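You operate a simulated robot arm through the tools that you are given. There is no shell and no other tool.

You run a simulated two-armed robot. Do the job below in one go: nothing can be reset, and whatever is moved stays where it is left.

## Task
Free the stub from the flaring block and rack it by its end.
Fine: screw back, yoke aside, clamp loose, in that order; sound flare in the green rack, split in the red.
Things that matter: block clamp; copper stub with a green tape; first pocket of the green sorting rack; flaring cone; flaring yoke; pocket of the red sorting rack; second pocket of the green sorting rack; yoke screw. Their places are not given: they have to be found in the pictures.

It is judged by the outcome, as a careful person would: the job done as asked, and still so three seconds after it is handed in. It fails if anything else is knocked over, pushed out of place, dropped, spilled or broken.

## Robot
Two 7-joint arms with four-finger grippers on one trunk that stands fixed in place. Base frame: the origin is at the foot of the trunk, x ahead of it, y to its left, z up. Lengths are in m, angles in degrees, forces in N, time in s.
The left shoulder is at [0.04, 0.181, 1.254], the right one opposite. With the tool pointing down near the work surface each hand reaches from about 0.26 to 0.82 m from the base axis, measured 20 degrees to its own side. Payload 3.67 kg a hand.
Tool frame (each hand has its own): the origin (TCP) lies between the finger pads and is the grasp point; the fingertips stand 0.028 m ahead of it; z points along the fingers, y is the line along which they close. The gripper opens to 0.112 m; its body begins 0.073 m behind the TCP.
Orientation is told as [roll, pitch, yaw] about the base's x, y, z axes, in that order, counted from this pose: with the fingers straight down and closing along the base's y, the tool's x points along the base's -x, its y along +y and its z along -z.

## Interface
- The arms move only by the tool arm_command. It takes "left_rows", "right_rows" or both (then of equal length, played together; a hand with none holds still); each is a list that holds one entry, the list of rows, each a list of 7 numbers: the shift along the tool's x, y, z in units of 20 mm (1.0 is 20 mm), then the turn, a rotation vector about the tool's x, y, z in units of 6 degrees (1.0 is 6 degrees), then the opening, from 0 (shut) to 1 (fully open). In form: [[[x, y, z, wx, wy, wz, fingers], ...]]. A call has 1 to 20 rows; each row shifts and turns the commanded pose from where the row before left it, along the tool's axes as they then stand. A call with a number of a shift or a turn outside -1 to 1 is refused whole. A row lasts 0.2 s, in which the tool goes at most 0.05 m and 8.6 degrees; a call with a longer step from one row to the next is refused whole, and so is a gripper value outside its range. A pose out of reach is approached as far as the arm can. The call stops where the force on the tool passes 40 N (or 10 N more than at its start, if that is more) or the arm is blocked; 0.2 s more then pass. Each finger travels about 0.0724 m/s and halts on what it meets, pressing with about 24 N; the grip force reading is that of the motor and also rises with nothing between the fingers. The clock runs only during rows and for 0.2 s after the last one: add rows that do not move to give the fingers time. It gives the time, the measured TCP pose, the force on the tool (base axes), the opening and the grip force at its end, in the units of the frame above (readings bear some noise), with the torque about the TCP (base axes, N m) and any sound that the robot's microphone picked up.
- Cameras (640 x 400 px; columns grow to the right, rows downward): "scene" is now at [0.0957, -0.0488, 1.486]; the picture's right is [-0.55, -0.84, 0.00], its down [-0.44, 0.29, -0.85] and it looks along [0.71, -0.46, -0.53] (base axes); focal length 278 px, centre (320, 200). "left" rides on the left gripper at [0.06, 0.018, -0.104] in its tool frame; the picture's right is [-0.29, 0.96, 0.00], its down [-0.80, -0.24, -0.55] and it looks along [-0.53, -0.16, 0.83] (tool axes); focal length 234 px, centre (320, 200). "right" rides on the right gripper at [0.06, -0.018, -0.104] in its tool frame; the picture's right is [0.29, 0.96, 0.00], its down [-0.80, 0.24, -0.55] and it looks along [-0.53, 0.16, 0.83] (tool axes); focal length 234 px, centre (320, 200).
- get_image(camera): a new picture of that camera. It takes no simulated time.
- move_column(by): moves the trunk up (or, below 0, down) by that many m; the arms and the scene camera ride with it, the base frame stays. It gives what a move gives, with no picture.
- pan_tilt(pan, tilt): turns the head with the scene camera to pan (to the left, within 86 degrees either way) and tilt (down, from -29 to 69), counted from straight ahead of the robot. It gives what a move gives.
- point_at(camera, pixels): for up to 12 pixels [column, row] of the newest picture of that camera ("zoom" is the newest enlarged one), the place [x, y, z] in the base frame of the surface seen there, good to about 0.002 m. It takes no simulated time.
- enlarge(camera, box): a new picture of the part [left, top, right, bottom] of that camera's present view, enlarged. It takes no simulated time.
- job_done(): hands the job in; it is judged then, once.

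Open the grippers and draw the arms clear of the work before you hand the job in, unless the task says otherwise.

The tools are called after "Call:" by a JSON object that holds its "name" and its "arguments". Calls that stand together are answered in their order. arm_command: Moves the arms, as the interface text tells. Its arguments: {"type":"object","properties":{"left_rows":{"type":"array","items":{"type":"array","items":{"type":"array","items":{"type":"number"}}}},"right_rows":{"type":"array","items":{"type":"array","items":{"type":"array","items":{"type":"number"}}}}},"required":[]} The other tools are called the same way: move_column (by) moves the trunk up or down; pan_tilt (pan, tilt) turns the head that bears the scene camera; get_image (camera) takes a picture; point_at (camera, pixels) gives the place of the surface under pixels of a picture; enlarge (camera, box) takes an enlarged picture of a part of a camera's view; job_done () hands the job in.

At the start:

```text
clock: 0.0
left_ee_pos: [0.4978, -0.0943, 1.2701]
left_ee_rot: [0.1, -0.1, 0.1]
left_force: [-0.8, 0.4, -0.2]
left_ft_torque: [-0.02, -0.02, 0.0]
left_gripper_width: 0.1121
left_gripper_force: 0.1
right_ee_pos: [0.3736, -0.4575, 1.3467]
right_ee_rot: [-0.1, 0.0, 0.0]
right_force: [-0.1, 0.6, -0.4]
right_ft_torque: [-0.02, -0.01, 0.0]
right_gripper_width: 0.112
right_gripper_force: 0.0
trunk travel left (down, up): [-0.375, 0.139]
head pan, tilt (commanded): [-33.2, 31.9]
```

scene: 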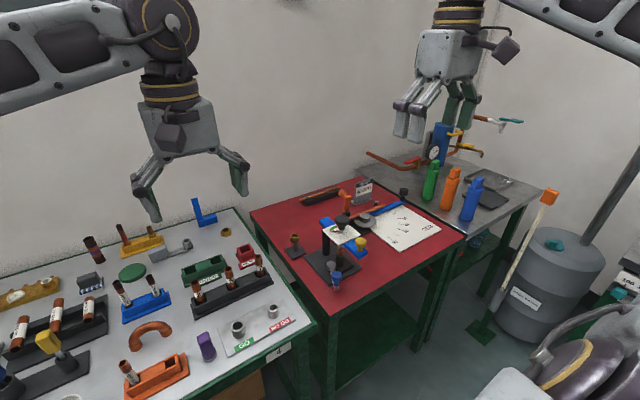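
right: 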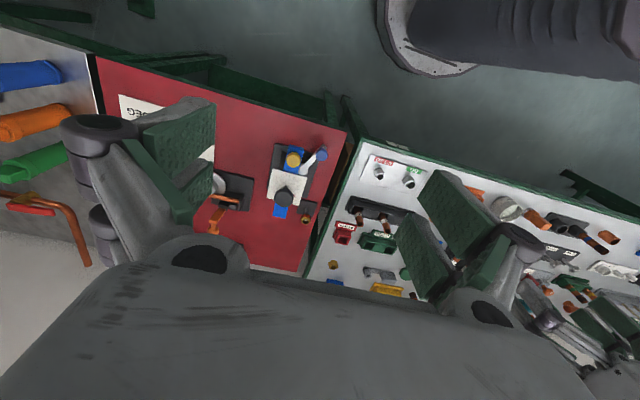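
left: 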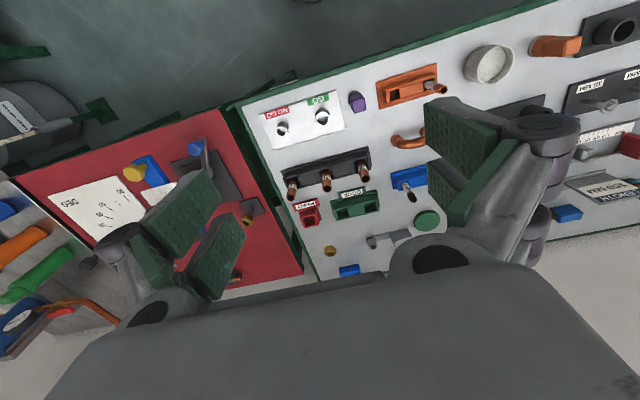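

The scene picture shows a white-topped table with many tools on the left and a red bench with other fixtures. I enlarge parts of the scene to find the flaring block, yoke, clamp and racks.

Call:
{"name": "enlarge", "arguments": {"camera": "scene", "box": [0, 200, 320, 400]}}

Call:
{"name": "enlarge", "arguments": {"camera": "scene", "box": [240, 160, 480, 310]}}

```text
2.00 times, centred on (160, 300) of scene
```

zoom: 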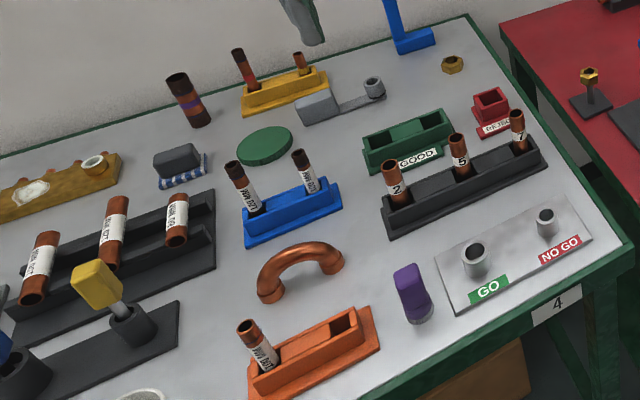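

```text
2.67 times, centred on (360, 235) of scene
```

zoom: 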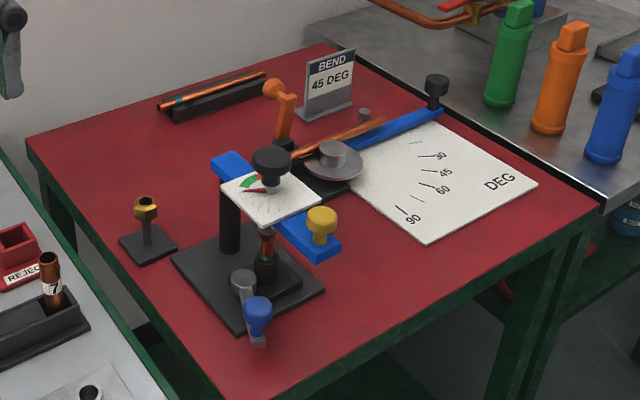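

The flaring block stands on the red bench (around pixel 335,250): dark base, pillar, blue yoke with a black screw knob, yellow handle, and a blue clamp knob. The GOOD and REJECT racks are on the white table (205,270 and 245,255). I'll locate points in the newest enlarged picture and then zoom in further.

Call:
{"name": "point_at", "arguments": {"camera": "zoom", "pixels": [[271, 155], [230, 165], [268, 185], [322, 215], [257, 305], [266, 240], [265, 270], [230, 235], [228, 330], [330, 250], [243, 280], [258, 340]]}}

Call:
{"name": "enlarge", "arguments": {"camera": "scene", "box": [296, 200, 392, 300]}}

Call:
{"name": "enlarge", "arguments": {"camera": "scene", "box": [170, 220, 290, 320]}}

```text
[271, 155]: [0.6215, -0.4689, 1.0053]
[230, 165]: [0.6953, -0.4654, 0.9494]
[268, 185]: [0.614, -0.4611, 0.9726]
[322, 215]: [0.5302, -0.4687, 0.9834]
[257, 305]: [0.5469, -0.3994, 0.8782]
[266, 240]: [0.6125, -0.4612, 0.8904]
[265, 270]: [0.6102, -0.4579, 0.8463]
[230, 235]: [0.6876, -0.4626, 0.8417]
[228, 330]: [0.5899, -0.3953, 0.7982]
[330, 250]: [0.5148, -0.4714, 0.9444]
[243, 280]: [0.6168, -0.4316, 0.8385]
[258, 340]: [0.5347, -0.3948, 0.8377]
```

```text
4.00 times, centred on (344, 250) of scene
```

zoom: 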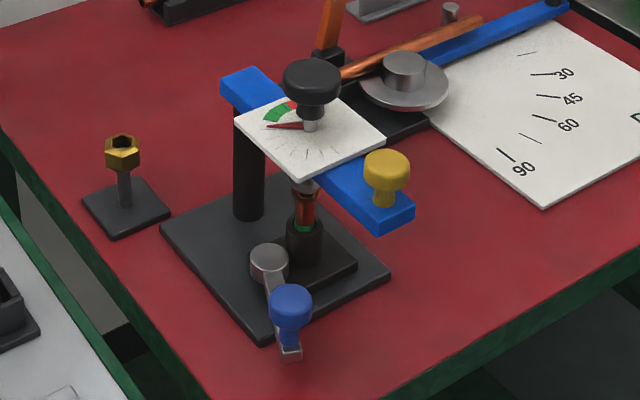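

```text
4.00 times, centred on (230, 270) of scene
```

zoom: 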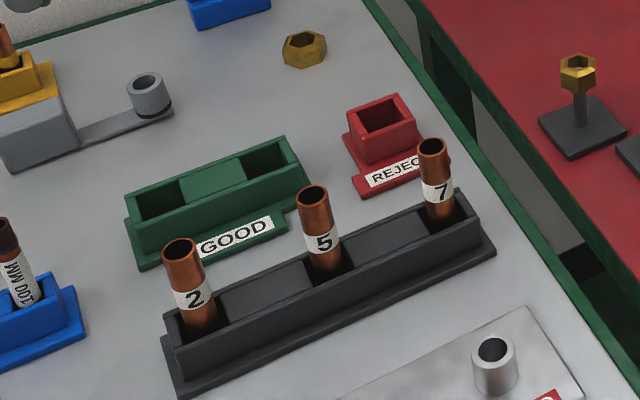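

I get the coordinates of the racks from this latest zoom picture (GOOD rack at ~(220,200), REJECT at ~(382,140)).

Call:
{"name": "point_at", "arguments": {"camera": "zoom", "pixels": [[160, 205], [268, 160], [382, 118], [213, 180], [128, 192], [285, 138], [308, 180], [145, 235], [350, 98], [398, 95], [416, 130], [365, 130]]}}

Call:
{"name": "pan_tilt", "arguments": {"pan": -40, "tilt": 42}}

Call:
{"name": "get_image", "arguments": {"camera": "scene"}}

```text
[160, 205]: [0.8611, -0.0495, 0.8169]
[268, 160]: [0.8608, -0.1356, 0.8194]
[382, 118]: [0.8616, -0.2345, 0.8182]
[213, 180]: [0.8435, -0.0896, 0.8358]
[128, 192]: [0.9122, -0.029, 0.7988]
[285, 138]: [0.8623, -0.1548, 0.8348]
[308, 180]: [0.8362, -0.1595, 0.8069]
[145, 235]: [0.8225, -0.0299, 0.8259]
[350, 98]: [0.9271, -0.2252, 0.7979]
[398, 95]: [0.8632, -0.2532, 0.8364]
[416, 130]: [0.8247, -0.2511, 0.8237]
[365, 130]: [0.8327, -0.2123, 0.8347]
```

```text
clock: 0.7
left_ee_pos: [0.4983, -0.0936, 1.2695]
left_ee_rot: [0.1, 0.0, 0.2]
left_force: [0.4, 0.1, 0.1]
left_ft_torque: [-0.02, 0.0, 0.03]
left_gripper_width: 0.1123
left_gripper_force: 0.2
right_ee_pos: [0.3745, -0.4567, 1.3466]
right_ee_rot: [0.0, 0.0, 0.0]
right_force: [0.8, 0.2, -0.8]
right_ft_torque: [0.04, -0.02, 0.0]
right_gripper_width: 0.1118
right_gripper_force: 0.0
trunk travel left (down, up): [-0.375, 0.139]
head pan, tilt (commanded): [-40.0, 42.0]
```

```text
taken
```

scene: 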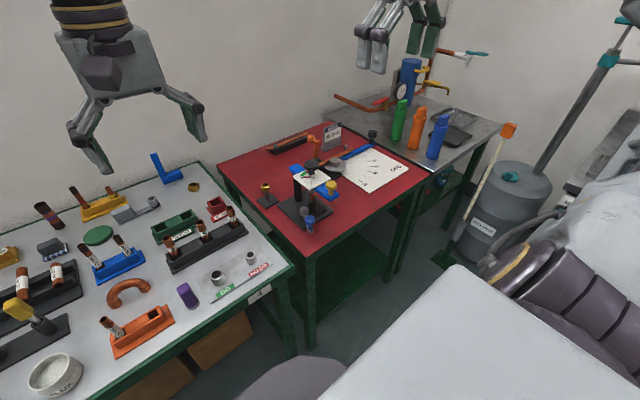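

The view is centred better. I enlarge the flaring block and the racks again.

Call:
{"name": "enlarge", "arguments": {"camera": "scene", "box": [250, 150, 362, 240]}}

Call:
{"name": "enlarge", "arguments": {"camera": "scene", "box": [140, 180, 260, 275]}}

Call:
{"name": "get_image", "arguments": {"camera": "right"}}

Call:
{"name": "enlarge", "arguments": {"camera": "right", "box": [180, 120, 360, 240]}}

```text
4.44 times, centred on (306, 195) of scene
```

zoom: 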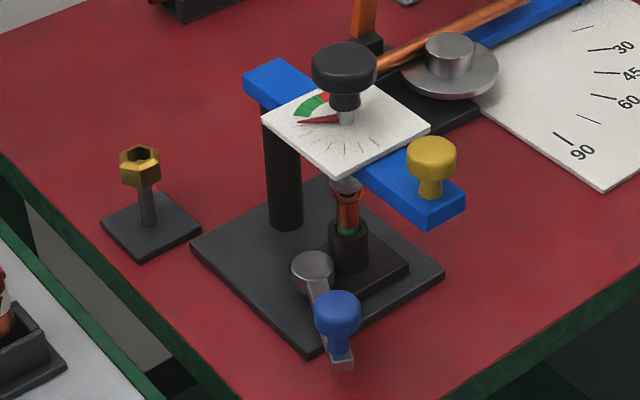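

```text
4.21 times, centred on (200, 228) of scene
```

zoom: 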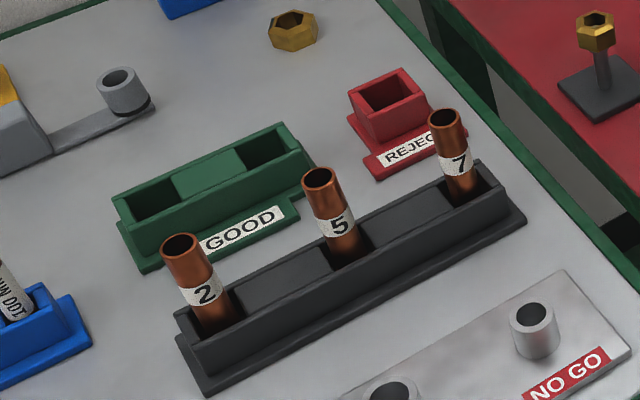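

```text
taken
```

right: 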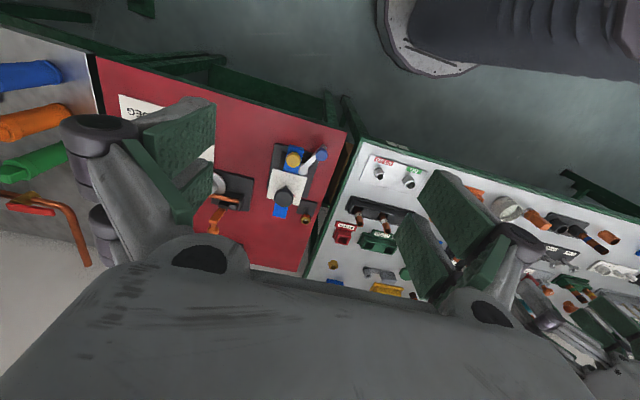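

```text
3.33 times, centred on (270, 180) of right
```

zoom: 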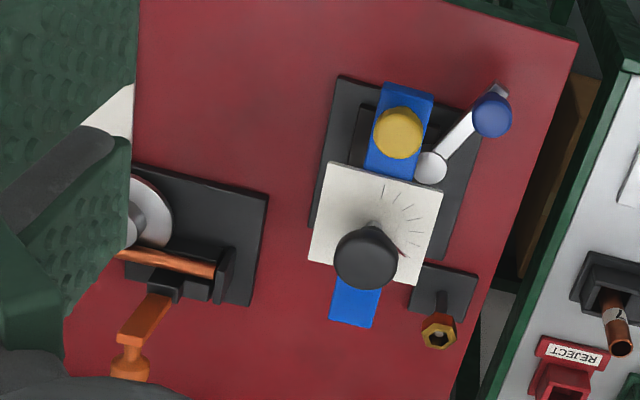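

The right hand can get a closer look at the dial and screw. Nothing is near (0.40, −0.50, 1.15), so I bring the right hand down there with the fingers still open.

Call:
{"name": "arm_command", "arguments": {"right_rows": [[[-0.15, -0.2, 1, 0, 0, 0, 1], [-0.15, -0.2, 1, 0, 0, 0, 1], [-0.15, -0.2, 1, 0, 0, 0, 1], [-0.15, -0.2, 1, 0, 0, 0, 1], [-0.15, -0.2, 1, 0, 0, 0, 1], [-0.15, -0.2, 1, 0, 0, 0, 1], [-0.15, -0.2, 1, 0, 0, 0, 1], [-0.15, -0.2, 1, 0, 0, 0, 1], [-0.15, -0.2, 1, 0, 0, 0, 1], [-0.15, -0.2, 1, 0, 0, 0, 1]]]}}

Call:
{"name": "get_image", "arguments": {"camera": "right"}}

```text
clock: 2.9
left_ee_pos: [0.4971, -0.0936, 1.2695]
left_ee_rot: [-0.1, -0.1, 0.1]
left_force: [0.3, 0.0, 0.6]
left_ft_torque: [0.03, 0.04, 0.0]
left_gripper_width: 0.1119
left_gripper_force: 0.1
right_ee_pos: [0.4036, -0.4981, 1.1449]
right_ee_rot: [0.0, 0.0, 0.0]
right_force: [0.2, 0.1, 0.6]
right_ft_torque: [0.0, -0.02, -0.01]
right_gripper_width: 0.1118
right_gripper_force: 0.0
trunk travel left (down, up): [-0.375, 0.139]
head pan, tilt (commanded): [-40.0, 42.0]
```

```text
taken
```

right: 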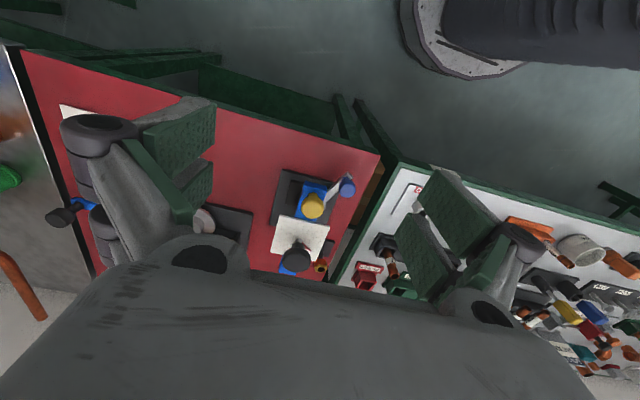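

The block shows at about (300,225); I enlarge it to read the dial and see the parts.

Call:
{"name": "enlarge", "arguments": {"camera": "right", "box": [256, 165, 366, 280]}}

Call:
{"name": "enlarge", "arguments": {"camera": "right", "box": [270, 205, 335, 275]}}

```text
3.48 times, centred on (311, 222) of right
```

zoom: 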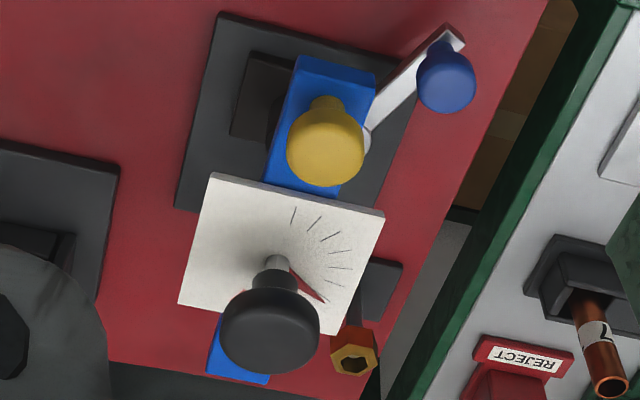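

```text
5.71 times, centred on (302, 240) of right
```

zoom: 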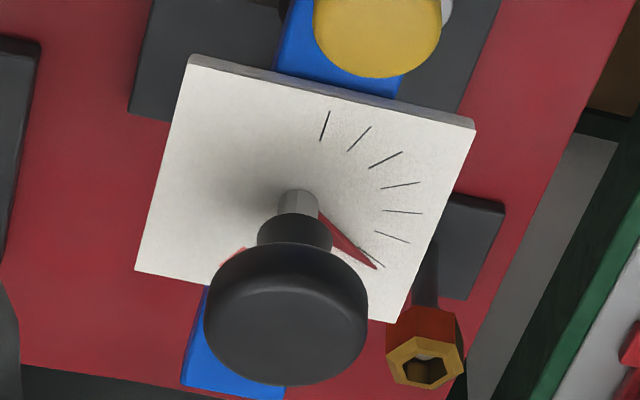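

The needle lies near the last tick on the side toward the white table; the green/red arcs are hidden behind the knob here. I look at the dial from the scene camera at high zoom.

Call:
{"name": "enlarge", "arguments": {"camera": "scene", "box": [286, 155, 336, 190]}}

Call:
{"name": "enlarge", "arguments": {"camera": "scene", "box": [290, 180, 330, 240]}}

```text
11.43 times, centred on (311, 172) of scene
```

zoom: 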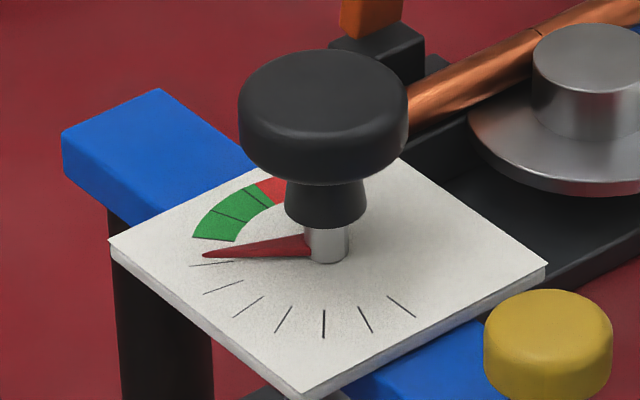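

```text
6.67 times, centred on (310, 210) of scene
```

zoom: 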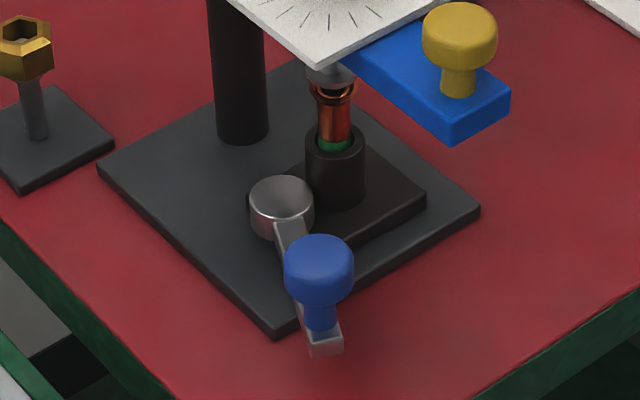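

The needle is at the last tick before the green arc, with red beyond that. The cone sits in the flared end of the stub just below the plate. I measure the knob, plate and yoke geometry.

Call:
{"name": "enlarge", "arguments": {"camera": "scene", "box": [286, 155, 336, 190]}}

Call:
{"name": "point_at", "arguments": {"camera": "zoom", "pixels": [[245, 90], [400, 90], [322, 55], [322, 100], [322, 150], [325, 205], [325, 240], [110, 242], [540, 265], [305, 390], [205, 254], [550, 300]]}}

Call:
{"name": "point_at", "arguments": {"camera": "zoom", "pixels": [[65, 140], [160, 92], [245, 145], [215, 220], [255, 197], [395, 300], [209, 263], [150, 275], [550, 320], [550, 360], [400, 375], [322, 178]]}}

```text
11.43 times, centred on (311, 172) of scene
```

zoom: 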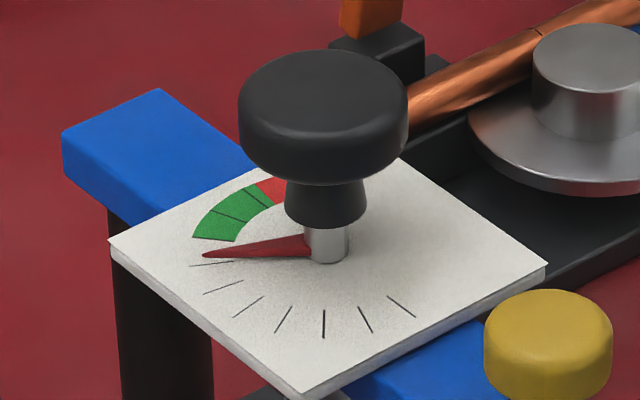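

```text
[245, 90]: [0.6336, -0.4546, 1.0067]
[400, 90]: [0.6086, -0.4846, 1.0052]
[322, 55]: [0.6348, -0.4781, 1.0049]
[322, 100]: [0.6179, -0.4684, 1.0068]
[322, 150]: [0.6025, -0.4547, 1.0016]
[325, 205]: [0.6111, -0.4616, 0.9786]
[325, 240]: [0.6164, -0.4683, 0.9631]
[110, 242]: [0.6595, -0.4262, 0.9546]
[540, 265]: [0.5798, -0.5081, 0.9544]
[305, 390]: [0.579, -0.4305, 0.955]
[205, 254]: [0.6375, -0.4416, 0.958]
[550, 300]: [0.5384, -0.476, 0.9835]
```

```text
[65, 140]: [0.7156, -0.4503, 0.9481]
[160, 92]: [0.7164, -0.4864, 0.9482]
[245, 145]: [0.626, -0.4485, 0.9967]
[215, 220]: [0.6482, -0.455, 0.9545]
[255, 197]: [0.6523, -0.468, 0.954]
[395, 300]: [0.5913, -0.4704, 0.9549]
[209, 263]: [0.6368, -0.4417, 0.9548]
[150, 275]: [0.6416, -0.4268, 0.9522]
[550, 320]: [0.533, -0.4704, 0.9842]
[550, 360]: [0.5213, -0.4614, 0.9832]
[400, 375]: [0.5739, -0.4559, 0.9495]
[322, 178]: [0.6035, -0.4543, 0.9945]
```

The knob is about 42 mm across, centred near (0.6195, −0.468), cap from z≈0.990 to 1.007, with the plate at z=0.955. I move the right hand above it at z≈1.085 and turn it clockwise by 48° to leave room for turning the screw back counter‑clockwise.

Call:
{"name": "arm_command", "arguments": {"right_rows": [[[-0.9, 0.125, 0.25, 0, 0, 0, 1], [-0.9, 0.125, 0.25, 0, 0, 0, 1], [-0.9, 0.125, 0.25, 0, 0, 0, 1], [-0.9, 0.125, 0.25, 0, 0, 0, 1], [-0.9, 0.125, 0.25, 0, 0, 0, 1], [-0.9, 0.125, 0.25, 0, 0, 0, 1], [-0.9, 0.125, 0.25, 0, 0, 0, 1], [-0.9, 0.125, 0.25, 0, 0, 0, 1], [-0.9, 0.125, 0.25, 0, 0, 0, 1], [-0.9, 0.125, 0.25, 0, 0, 0, 1], [-0.9, 0.125, 0.25, 0, 0, 0, 1], [-0.9, 0.125, 0.25, 0, 0, 0, 1], [0, 0, 0, 0, 0, 1, 1], [0, 0, 0, 0, 0, 1, 1], [0, 0, 0, 0, 0, 1, 1], [0, 0, 0, 0, 0, 1, 1], [0, 0, 0, 0, 0, 1, 1], [0, 0, 0, 0, 0, 1, 1], [0, 0, 0, 0, 0, 1, 1], [0, 0, 0, 0, 0, 1, 1]]]}}

Call:
{"name": "get_image", "arguments": {"camera": "right"}}

Call:
{"name": "get_image", "arguments": {"camera": "scene"}}

```text
clock: 7.1
left_ee_pos: [0.4981, -0.0944, 1.2703]
left_ee_rot: [0.0, -0.1, 0.1]
left_force: [0.5, -0.2, -0.8]
left_ft_torque: [0.02, 0.03, 0.03]
left_gripper_width: 0.1121
left_gripper_force: 0.1
right_ee_pos: [0.6201, -0.467, 1.087]
right_ee_rot: [0.0, 0.0, -48.1]
right_force: [0.3, 0.2, 0.4]
right_ft_torque: [-0.01, 0.01, 0.0]
right_gripper_width: 0.1121
right_gripper_force: 0.1
trunk travel left (down, up): [-0.375, 0.139]
head pan, tilt (commanded): [-40.0, 42.0]
```

```text
taken
```

right: 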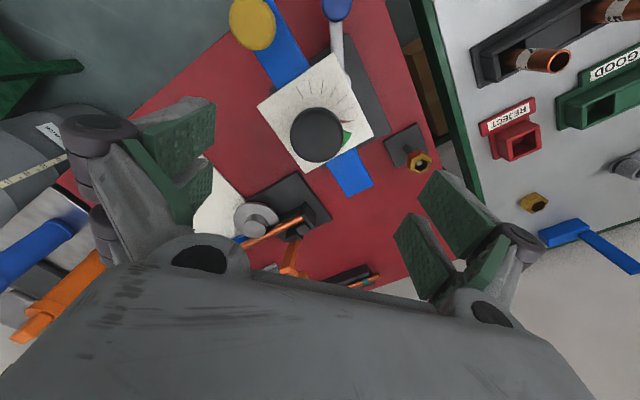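

```text
taken
```

scene: 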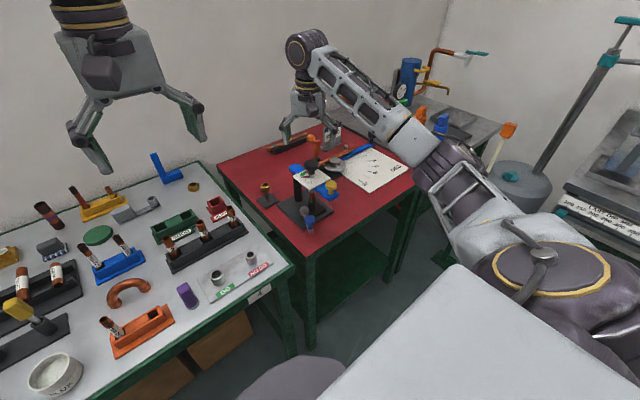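

The knob appears at (317,135) in the right picture, exactly on the tool's axis as computed. I lower straight down to TCP z≈1.003 (fingertips ≈0.975, 20 mm above the plate).

Call:
{"name": "arm_command", "arguments": {"right_rows": [[[0, 0, 0.6, 0, 0, 0, 1], [0, 0, 0.6, 0, 0, 0, 1], [0, 0, 0.6, 0, 0, 0, 1], [0, 0, 0.6, 0, 0, 0, 1], [0, 0, 0.6, 0, 0, 0, 1], [0, 0, 0.6, 0, 0, 0, 1], [0, 0, 0.6, 0, 0, 0, 1]]]}}

Call:
{"name": "get_image", "arguments": {"camera": "right"}}

Call:
{"name": "enlarge", "arguments": {"camera": "scene", "box": [266, 100, 376, 240]}}

```text
clock: 8.7
left_ee_pos: [0.4988, -0.0938, 1.2703]
left_ee_rot: [-0.1, -0.1, 0.0]
left_force: [0.7, -0.2, 0.9]
left_ft_torque: [-0.01, 0.03, 0.0]
left_gripper_width: 0.1123
left_gripper_force: 0.1
right_ee_pos: [0.6194, -0.468, 1.002]
right_ee_rot: [0.0, 0.0, -48.0]
right_force: [-0.2, 0.4, 0.5]
right_ft_torque: [0.0, 0.07, 0.04]
right_gripper_width: 0.1118
right_gripper_force: 0.1
trunk travel left (down, up): [-0.375, 0.139]
head pan, tilt (commanded): [-40.0, 42.0]
```

```text
taken
```

right: 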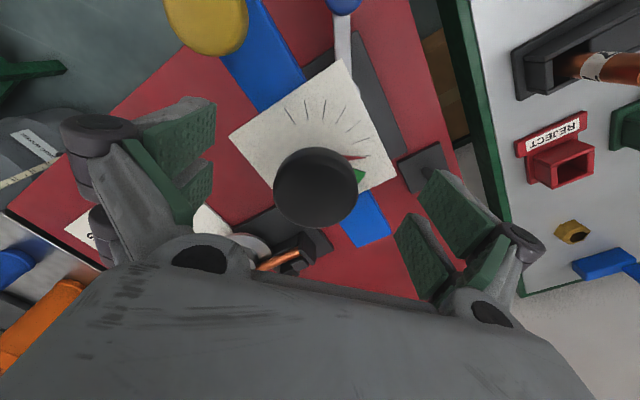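

```text
2.86 times, centred on (321, 170) of scene
```

zoom: 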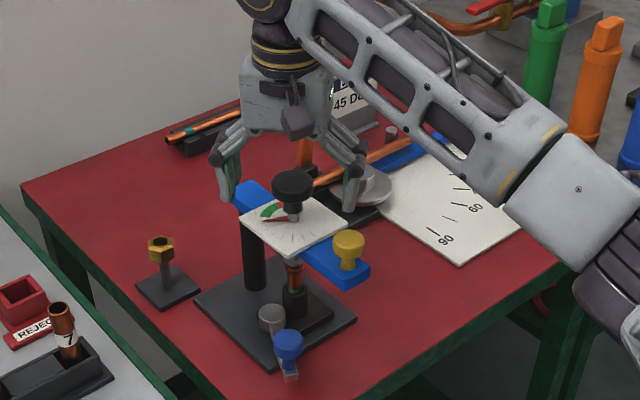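

The knob sits centred between the fingers at (315,188). I close the fingers on it without moving.

Call:
{"name": "arm_command", "arguments": {"right_rows": [[[0, 0, 0, 0, 0, 0, 0.25], [0, 0, 0, 0, 0, 0, 0.25], [0, 0, 0, 0, 0, 0, 0.25], [0, 0, 0, 0, 0, 0, 0.25], [0, 0, 0, 0, 0, 0, 0.25]]]}}

Call:
{"name": "get_image", "arguments": {"camera": "right"}}

Call:
{"name": "enlarge", "arguments": {"camera": "scene", "box": [266, 130, 366, 230]}}

```text
clock: 9.9
left_ee_pos: [0.497, -0.0952, 1.2705]
left_ee_rot: [0.0, -0.1, 0.1]
left_force: [0.0, 0.0, 0.1]
left_ft_torque: [0.0, 0.01, 0.0]
left_gripper_width: 0.1119
left_gripper_force: 0.0
right_ee_pos: [0.6194, -0.4694, 1.0031]
right_ee_rot: [0.0, -0.1, -48.0]
right_force: [-4.5, -5.6, -0.1]
right_ft_torque: [-0.19, 0.04, 0.0]
right_gripper_width: 0.041
right_gripper_force: 45.5
trunk travel left (down, up): [-0.375, 0.139]
head pan, tilt (commanded): [-40.0, 42.0]
```

```text
taken
```

right: 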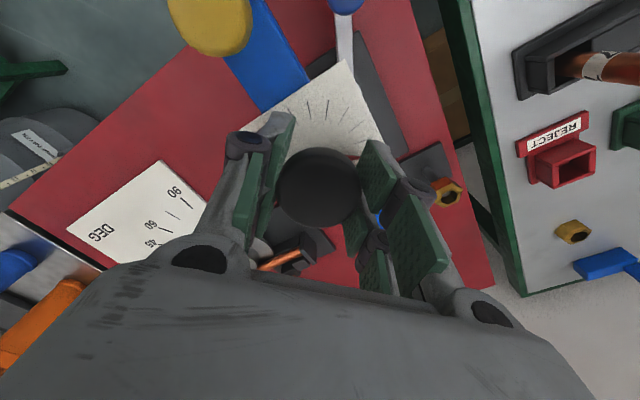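

```text
4.00 times, centred on (316, 180) of scene
```

zoom: 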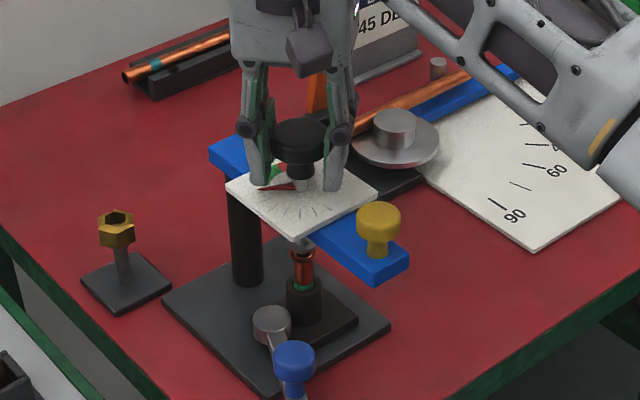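

The grip is firm (0.041 m). I turn the screw back counter‑clockwise by 18° first and watch the needle and torque.

Call:
{"name": "arm_command", "arguments": {"right_rows": [[[0, -0.04, 0, 0, 0, -1, 0.25], [0, 0, 0, 0, 0, -1, 0.25], [0, 0, 0, 0, 0, -1, 0.25]]]}}

Call:
{"name": "enlarge", "arguments": {"camera": "scene", "box": [286, 155, 336, 190]}}

Call:
{"name": "enlarge", "arguments": {"camera": "scene", "box": [290, 180, 330, 240]}}

```text
clock: 10.7
left_ee_pos: [0.4972, -0.095, 1.2697]
left_ee_rot: [-0.1, -0.2, 0.1]
left_force: [-0.4, -1.1, 0.0]
left_ft_torque: [0.03, 0.0, 0.02]
left_gripper_width: 0.1121
left_gripper_force: 0.1
right_ee_pos: [0.618, -0.4692, 1.0019]
right_ee_rot: [0.0, 0.0, -29.9]
right_force: [-5.3, -6.1, -5.4]
right_ft_torque: [-0.17, -0.38, -0.01]
right_gripper_width: 0.0412
right_gripper_force: 44.5
trunk travel left (down, up): [-0.375, 0.139]
head pan, tilt (commanded): [-40.0, 42.0]
```

```text
11.43 times, centred on (311, 172) of scene
```

zoom: 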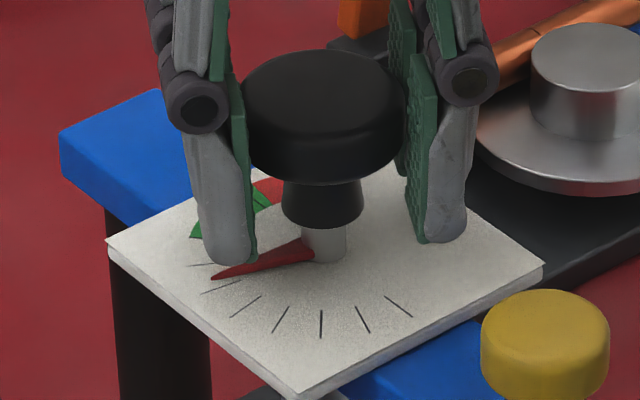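

```text
6.67 times, centred on (310, 210) of scene
```

zoom: 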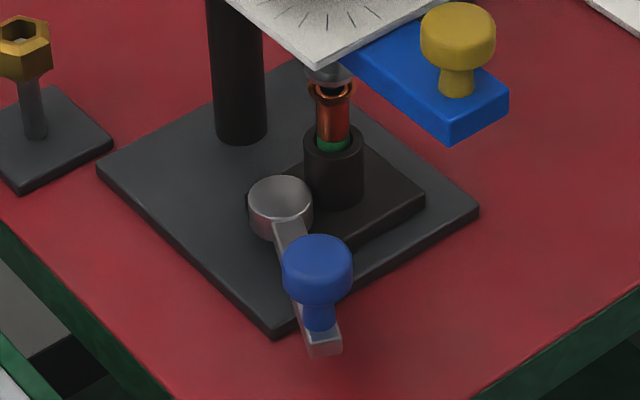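

The needle followed counter‑clockwise by one tick and the cone looks slightly raised out of the flare, so this is the right way. I continue turning back by 36° more.

Call:
{"name": "arm_command", "arguments": {"right_rows": [[[0, 0, 0, 0, 0, -1, 0.25], [0, 0, 0, 0, 0, -1, 0.25], [0, 0, 0, 0, 0, -1, 0.25], [0, 0, 0, 0, 0, -1, 0.25], [0, 0, 0, 0, 0, -1, 0.25], [0, 0, 0, 0, 0, -1, 0.25]]]}}

Call:
{"name": "enlarge", "arguments": {"camera": "scene", "box": [286, 155, 336, 190]}}

Call:
{"name": "enlarge", "arguments": {"camera": "scene", "box": [300, 180, 325, 210]}}

```text
clock: 12.1
left_ee_pos: [0.4968, -0.095, 1.2689]
left_ee_rot: [0.1, -0.1, 0.1]
left_force: [0.2, -1.5, -0.4]
left_ft_torque: [0.01, 0.02, 0.01]
left_gripper_width: 0.1121
left_gripper_force: 0.0
right_ee_pos: [0.6189, -0.4702, 1.0027]
right_ee_rot: [-0.1, 0.1, 6.2]
right_force: [-12.5, -9.3, -6.0]
right_ft_torque: [-0.2, 0.02, 0.0]
right_gripper_width: 0.0413
right_gripper_force: 44.9
trunk travel left (down, up): [-0.375, 0.139]
head pan, tilt (commanded): [-40.0, 42.0]
```

```text
11.43 times, centred on (311, 172) of scene
```

zoom: 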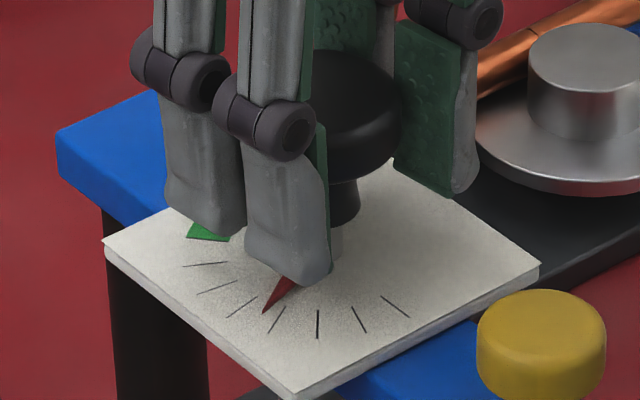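

```text
13.33 times, centred on (312, 195) of scene
```

zoom: 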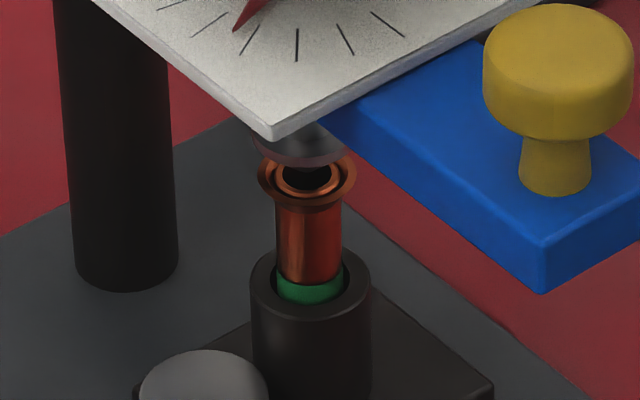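

The cone has lifted and the flare lip is visible at (306,180) in the zoom. Side force on the tool has grown to about 15 N, so I ease the hand ~2–3 mm in −x/−y while continuing to turn back another 36°.

Call:
{"name": "arm_command", "arguments": {"right_rows": [[[0.12, -0.15, 0, 0, 0, 0, 0.25], [0, 0, 0, 0, 0, -1, 0.25], [0, 0, 0, 0, 0, -1, 0.25], [0, 0, 0, 0, 0, -1, 0.25], [0, 0, 0, 0, 0, -1, 0.25], [0, 0, 0, 0, 0, -1, 0.25], [0, 0, 0, 0, 0, -1, 0.25]]]}}

Call:
{"name": "enlarge", "arguments": {"camera": "scene", "box": [286, 155, 336, 190]}}

Call:
{"name": "enlarge", "arguments": {"camera": "scene", "box": [300, 180, 325, 210]}}

```text
clock: 13.7
left_ee_pos: [0.4982, -0.0946, 1.2687]
left_ee_rot: [-0.1, 0.0, 0.0]
left_force: [0.2, 1.3, -0.5]
left_ft_torque: [0.01, -0.01, -0.02]
left_gripper_width: 0.1119
left_gripper_force: 0.1
right_ee_pos: [0.6192, -0.4707, 1.0034]
right_ee_rot: [0.0, 0.1, 42.2]
right_force: [2.9, -2.3, -4.6]
right_ft_torque: [0.33, -0.39, -0.01]
right_gripper_width: 0.0412
right_gripper_force: 44.8
trunk travel left (down, up): [-0.375, 0.139]
head pan, tilt (commanded): [-40.0, 42.0]
```

```text
11.43 times, centred on (311, 172) of scene
```

zoom: 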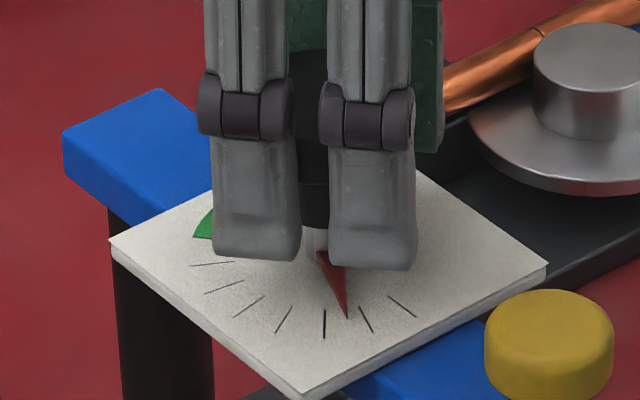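

```text
13.33 times, centred on (312, 195) of scene
```

zoom: 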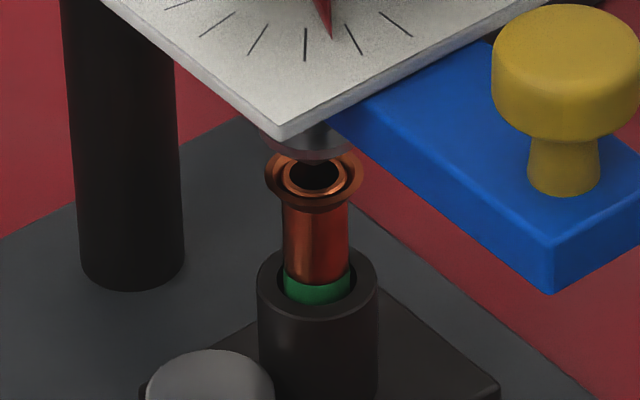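

The side force is nearly gone and the needle is about 30° from the first tick. I turn back another 36°.

Call:
{"name": "arm_command", "arguments": {"right_rows": [[[0, 0, 0, 0, 0, -1, 0.25], [0, 0, 0, 0, 0, -1, 0.25], [0, 0, 0, 0, 0, -1, 0.25], [0, 0, 0, 0, 0, -1, 0.25], [0, 0, 0, 0, 0, -1, 0.25], [0, 0, 0, 0, 0, -1, 0.25]]]}}

Call:
{"name": "enlarge", "arguments": {"camera": "scene", "box": [286, 155, 336, 190]}}

Call:
{"name": "enlarge", "arguments": {"camera": "scene", "box": [300, 180, 325, 210]}}

```text
clock: 15.1
left_ee_pos: [0.4993, -0.094, 1.2692]
left_ee_rot: [0.0, 0.0, 0.2]
left_force: [-0.3, 0.2, -0.1]
left_ft_torque: [-0.01, 0.0, -0.03]
left_gripper_width: 0.112
left_gripper_force: 0.0
right_ee_pos: [0.6196, -0.471, 1.0027]
right_ee_rot: [-0.2, 0.0, 78.1]
right_force: [20.0, -5.4, 5.6]
right_ft_torque: [0.25, -0.4, -0.53]
right_gripper_width: 0.0414
right_gripper_force: 45.2
trunk travel left (down, up): [-0.375, 0.139]
head pan, tilt (commanded): [-40.0, 42.0]
```

```text
11.43 times, centred on (311, 172) of scene
```

zoom: 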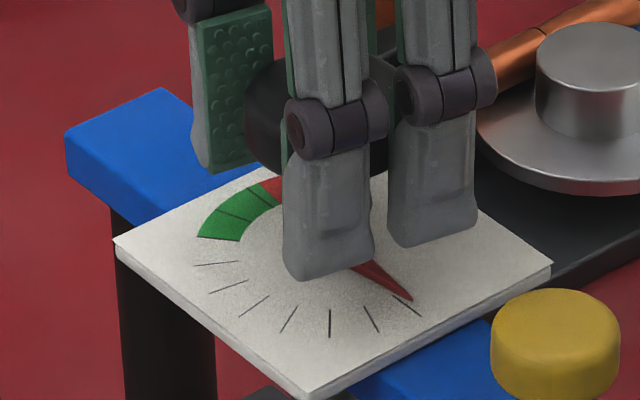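

```text
13.33 times, centred on (312, 195) of scene
```

zoom: 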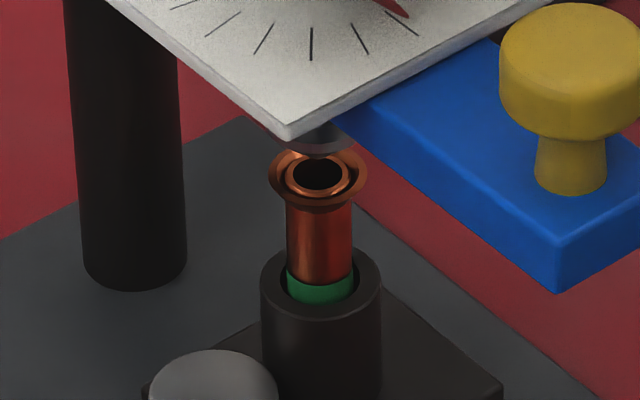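

The needle has reached the first tick and the torque about z rose to −0.5 N·m, so the screw is at its back stop; the cone is clear of the flare. I relieve the side force and twist slightly, then open the fingers and look.

Call:
{"name": "arm_command", "arguments": {"right_rows": [[[0, -0.2, 0, 0, 0, 0.3, 0.25], [0, 0, 0, 0, 0, 0, 0.25]]]}}

Call:
{"name": "enlarge", "arguments": {"camera": "scene", "box": [286, 155, 336, 190]}}

```text
clock: 15.7
left_ee_pos: [0.4967, -0.093, 1.2689]
left_ee_rot: [0.0, -0.1, 0.1]
left_force: [0.1, -0.2, 0.0]
left_ft_torque: [0.04, -0.03, -0.01]
left_gripper_width: 0.1119
left_gripper_force: 0.0
right_ee_pos: [0.619, -0.4702, 1.0014]
right_ee_rot: [0.1, 0.0, 76.2]
right_force: [-3.1, 2.4, 3.2]
right_ft_torque: [0.86, 0.17, 0.03]
right_gripper_width: 0.0411
right_gripper_force: 45.3
trunk travel left (down, up): [-0.375, 0.139]
head pan, tilt (commanded): [-40.0, 42.0]
```

```text
11.43 times, centred on (311, 172) of scene
```

zoom: 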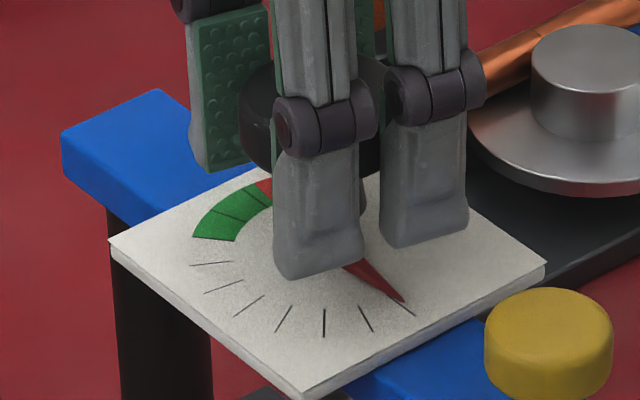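

The needle rests on the first tick with little force. I open the fingers only partly (to clear the knob without nearing the yellow handle) and then lift straight up.

Call:
{"name": "arm_command", "arguments": {"right_rows": [[[0, 0, 0, 0, 0, 0, 0.58], [0, 0, 0, 0, 0, 0, 0.58], [0, 0, 0, 0, 0, 0, 0.58], [0, 0, -0.5, 0, 0, 0, 0.58], [0, 0, -0.8, 0, 0, 0, 0.58], [0, 0, -0.8, 0, 0, 0, 0.58], [0, 0, -0.8, 0, 0, 0, 0.58], [0, 0, -0.8, 0, 0, 0, 0.58]]]}}

Call:
{"name": "enlarge", "arguments": {"camera": "scene", "box": [286, 155, 336, 190]}}

Call:
{"name": "enlarge", "arguments": {"camera": "scene", "box": [296, 175, 336, 215]}}

```text
clock: 17.5
left_ee_pos: [0.4966, -0.093, 1.2699]
left_ee_rot: [0.0, -0.2, 0.2]
left_force: [-0.6, -0.2, -0.8]
left_ft_torque: [0.0, -0.01, -0.02]
left_gripper_width: 0.112
left_gripper_force: 0.0
right_ee_pos: [0.6216, -0.4714, 1.0776]
right_ee_rot: [0.0, 0.0, 76.3]
right_force: [0.6, 0.6, -0.1]
right_ft_torque: [0.01, -0.01, 0.03]
right_gripper_width: 0.0652
right_gripper_force: 0.1
trunk travel left (down, up): [-0.375, 0.139]
head pan, tilt (commanded): [-40.0, 42.0]
```

```text
11.43 times, centred on (311, 172) of scene
```

zoom: 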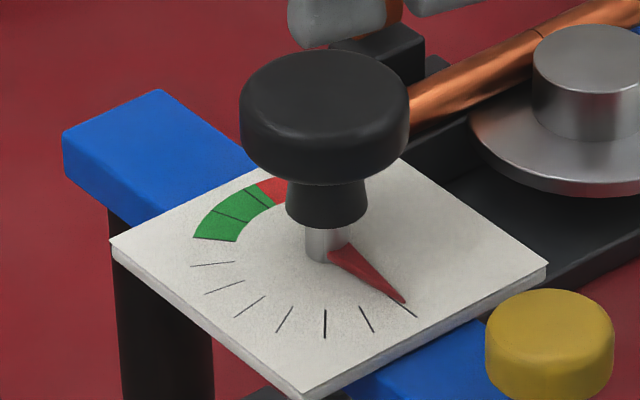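

```text
10.00 times, centred on (316, 195) of scene
```

zoom: 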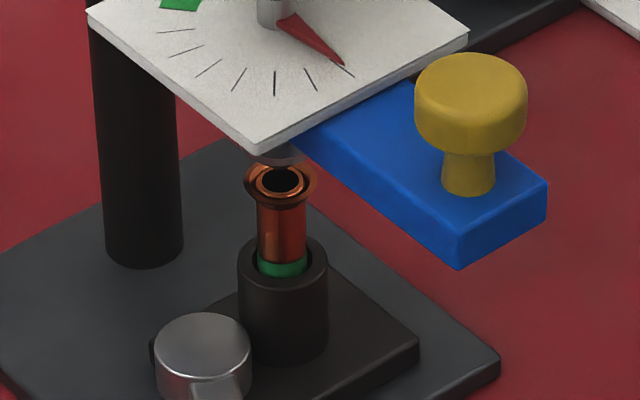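

The screw stays back with the cone clear above the flare at (285,155). Now the yoke: I measure the yellow handle, the pillar and the neighbours (nut stand, bender) to choose which way to swing it.

Call:
{"name": "enlarge", "arguments": {"camera": "scene", "box": [236, 120, 396, 240]}}

Call:
{"name": "point_at", "arguments": {"camera": "zoom", "pixels": [[118, 263], [118, 275], [115, 320], [70, 322], [150, 330], [380, 255], [380, 240], [370, 290], [193, 300], [345, 165], [402, 200], [430, 180]]}}

Call:
{"name": "get_image", "arguments": {"camera": "right"}}

```text
3.33 times, centred on (316, 180) of scene
```

zoom: 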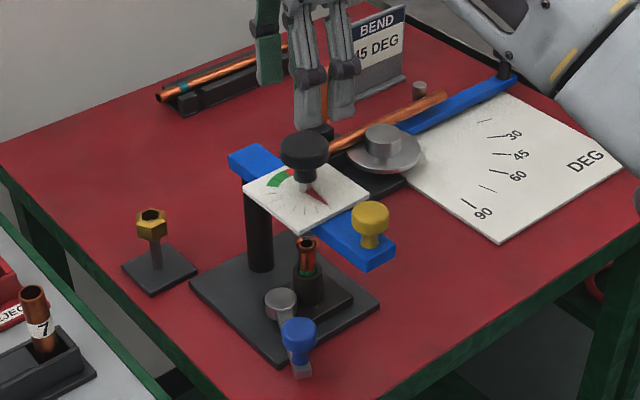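

```text
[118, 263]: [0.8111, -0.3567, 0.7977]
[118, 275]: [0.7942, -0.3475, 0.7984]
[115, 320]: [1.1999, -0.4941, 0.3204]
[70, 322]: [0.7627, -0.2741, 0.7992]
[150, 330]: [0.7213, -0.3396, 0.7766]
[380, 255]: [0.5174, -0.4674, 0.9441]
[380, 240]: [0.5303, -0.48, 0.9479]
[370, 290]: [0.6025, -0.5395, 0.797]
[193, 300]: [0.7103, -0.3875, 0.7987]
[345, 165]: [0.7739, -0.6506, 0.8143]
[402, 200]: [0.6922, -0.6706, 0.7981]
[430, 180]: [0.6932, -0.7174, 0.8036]
```

```text
taken
```

right: 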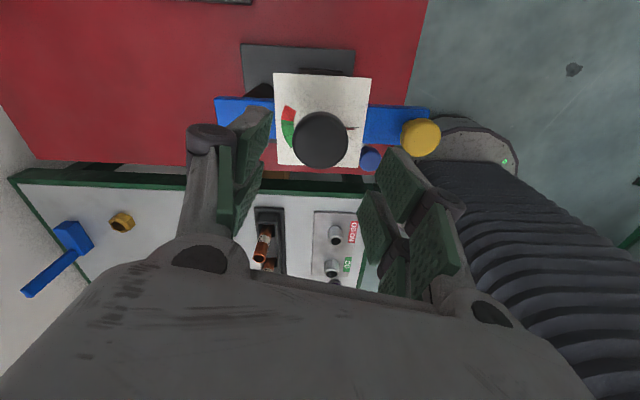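

My pixel picks were off for that zoom; I repeat them using the picture just shown.

Call:
{"name": "enlarge", "arguments": {"camera": "scene", "box": [236, 120, 396, 240]}}

Call:
{"name": "point_at", "arguments": {"camera": "zoom", "pixels": [[152, 214], [152, 280], [125, 265], [195, 270], [260, 262], [370, 208], [357, 208], [385, 208], [385, 132], [345, 160], [376, 303], [280, 365]]}}

Call:
{"name": "point_at", "arguments": {"camera": "zoom", "pixels": [[299, 325], [281, 297], [303, 368], [308, 239], [308, 268], [308, 290], [296, 245], [318, 245], [322, 280], [291, 280], [345, 275], [205, 285]]}}

```text
3.33 times, centred on (316, 180) of scene
```

zoom: 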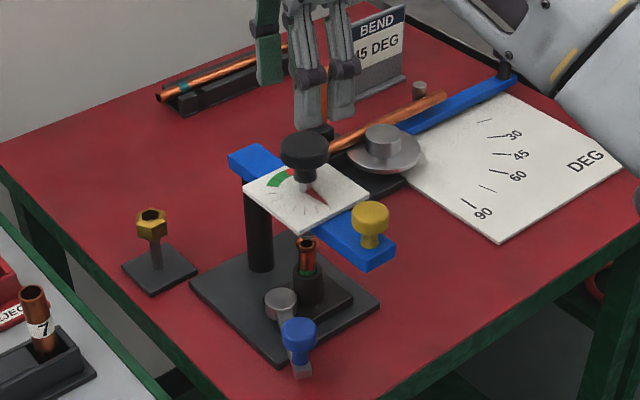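

```text
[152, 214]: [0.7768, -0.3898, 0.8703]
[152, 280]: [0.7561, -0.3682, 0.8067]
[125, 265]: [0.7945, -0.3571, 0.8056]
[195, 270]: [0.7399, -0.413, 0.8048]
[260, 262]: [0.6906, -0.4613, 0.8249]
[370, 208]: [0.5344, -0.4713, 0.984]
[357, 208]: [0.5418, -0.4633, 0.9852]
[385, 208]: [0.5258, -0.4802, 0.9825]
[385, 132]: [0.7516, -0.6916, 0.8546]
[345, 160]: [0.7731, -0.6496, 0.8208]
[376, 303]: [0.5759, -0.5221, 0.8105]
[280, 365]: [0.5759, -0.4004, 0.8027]
```

```text
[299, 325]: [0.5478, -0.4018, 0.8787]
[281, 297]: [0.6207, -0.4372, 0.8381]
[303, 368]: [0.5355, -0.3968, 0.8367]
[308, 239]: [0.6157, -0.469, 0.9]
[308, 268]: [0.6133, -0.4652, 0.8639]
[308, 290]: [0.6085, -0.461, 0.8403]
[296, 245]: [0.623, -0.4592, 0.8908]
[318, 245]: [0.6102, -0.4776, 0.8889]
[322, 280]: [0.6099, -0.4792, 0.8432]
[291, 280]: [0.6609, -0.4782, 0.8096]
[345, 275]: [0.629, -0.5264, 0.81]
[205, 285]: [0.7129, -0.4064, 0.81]
```

The yellow handle is at about (0.534, −0.469), top z 0.984, and the pillar axis at about (0.700, −0.468). Swinging toward +y, everything under the arc (clamp knob 0.88, nut 0.875) is lower than the yoke. I move the hand up, turn it to yaw ≈19°, and go above the handle.

Call:
{"name": "arm_command", "arguments": {"right_rows": [[[0, 0, -1, 0, 0, 0, 0.58], [0, 0, 0, 0, 0, 0.95, 0.58], [0, 0, 0, 0, 0, 0.95, 0.58], [0, 0, 0, 0, 0, 0.95, 0.58], [0, 0, 0, 0, 0, 0.95, 0.58], [0, 0, 0, 0, 0, 0.95, 0.58], [0, 0, 0, 0, 0, 0.95, 0.58], [0, 0, 0, 0, 0, 0.95, 0.58], [0, 0, 0, 0, 0, 0.95, 0.58], [0, 0, 0, 0, 0, 0.95, 0.58], [0, 0, 0, 0, 0, 0.95, 0.58], [0.819, 0.312, 0, 0, 0, 0, 0.58], [0.819, 0.312, 0, 0, 0, 0, 0.58], [0.819, 0.312, 0, 0, 0, 0, 0.58], [0.819, 0.312, 0, 0, 0, 0, 0.58], [0.819, 0.312, 0, 0, 0, 0, 0.58]]]}}

Call:
{"name": "get_image", "arguments": {"camera": "right"}}

Call:
{"name": "enlarge", "arguments": {"camera": "scene", "box": [236, 120, 396, 240]}}

```text
clock: 20.9
left_ee_pos: [0.4967, -0.0955, 1.2704]
left_ee_rot: [-0.1, -0.1, 0.0]
left_force: [0.4, 0.5, 0.0]
left_ft_torque: [0.0, -0.03, 0.03]
left_gripper_width: 0.112
left_gripper_force: 0.1
right_ee_pos: [0.5339, -0.4684, 1.0963]
right_ee_rot: [-0.1, -0.1, 19.4]
right_force: [0.8, 0.1, 0.5]
right_ft_torque: [-0.02, -0.03, 0.01]
right_gripper_width: 0.0648
right_gripper_force: 0.1
trunk travel left (down, up): [-0.375, 0.139]
head pan, tilt (commanded): [-40.0, 42.0]
```

```text
taken
```

right: 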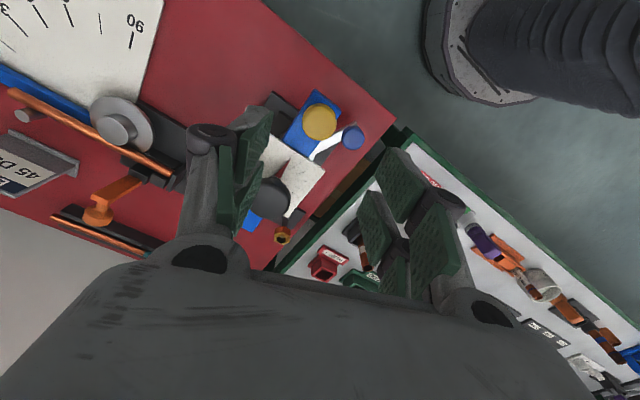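

```text
3.33 times, centred on (316, 180) of scene
```

zoom: 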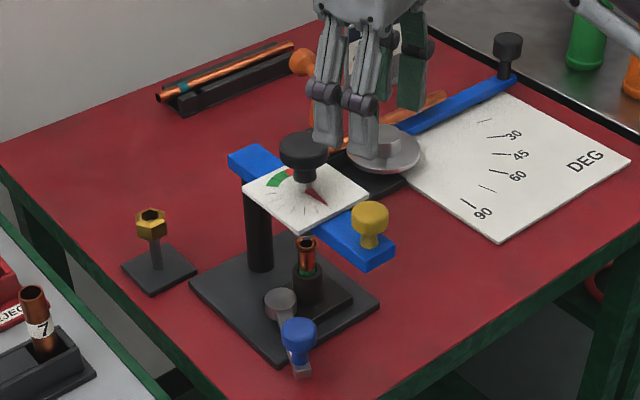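

The handle appears at (320,121) in the right picture, close to where I expect it. I check its position from this camera before descending.

Call:
{"name": "point_at", "arguments": {"camera": "right", "pixels": [[320, 124], [305, 124], [335, 124], [320, 110], [320, 136], [352, 138], [275, 205]]}}

```text
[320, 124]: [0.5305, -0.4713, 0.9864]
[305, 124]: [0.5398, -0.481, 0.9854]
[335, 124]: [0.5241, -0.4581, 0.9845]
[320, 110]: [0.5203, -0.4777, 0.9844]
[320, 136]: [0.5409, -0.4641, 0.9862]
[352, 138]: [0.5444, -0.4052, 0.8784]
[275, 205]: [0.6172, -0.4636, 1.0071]
```

The handle's centre comes out at (0.532, −0.470). I shift 2 mm and descend to TCP z≈0.986, keeping the fingertips above the yoke's top.

Call:
{"name": "arm_command", "arguments": {"right_rows": [[[0.12, -0.04, 0.78, 0, 0, 0, 0.58], [0, 0, 0.78, 0, 0, 0, 0.58], [0, 0, 0.78, 0, 0, 0, 0.58], [0, 0, 0.78, 0, 0, 0, 0.58], [0, 0, 0.78, 0, 0, 0, 0.58], [0, 0, 0.78, 0, 0, 0, 0.58], [0, 0, 0.78, 0, 0, 0, 0.58]]]}}

Call:
{"name": "enlarge", "arguments": {"camera": "scene", "box": [266, 130, 386, 230]}}

Call:
{"name": "get_image", "arguments": {"camera": "right"}}

```text
clock: 22.5
left_ee_pos: [0.4983, -0.0944, 1.2702]
left_ee_rot: [0.0, -0.1, 0.1]
left_force: [0.4, 0.0, 2.0]
left_ft_torque: [0.02, -0.04, -0.01]
left_gripper_width: 0.112
left_gripper_force: 0.1
right_ee_pos: [0.5315, -0.4705, 0.9849]
right_ee_rot: [0.0, 0.0, 19.3]
right_force: [-0.6, -0.3, -1.0]
right_ft_torque: [0.02, 0.02, -0.01]
right_gripper_width: 0.0651
right_gripper_force: 0.0
trunk travel left (down, up): [-0.375, 0.139]
head pan, tilt (commanded): [-40.0, 42.0]
```

```text
4.00 times, centred on (326, 180) of scene
```

zoom: 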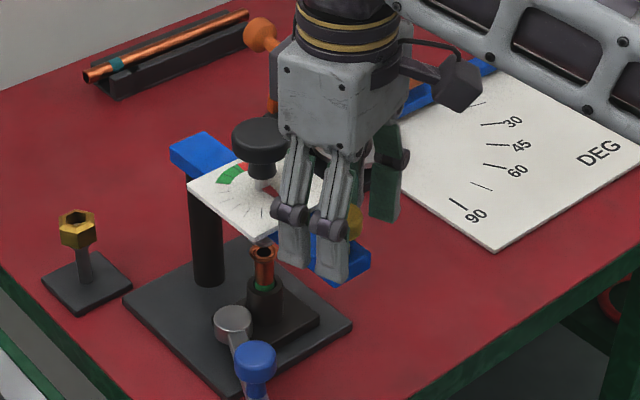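

```text
taken
```

right: 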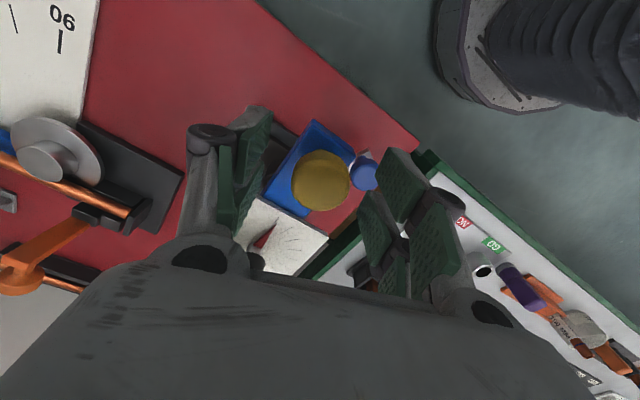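

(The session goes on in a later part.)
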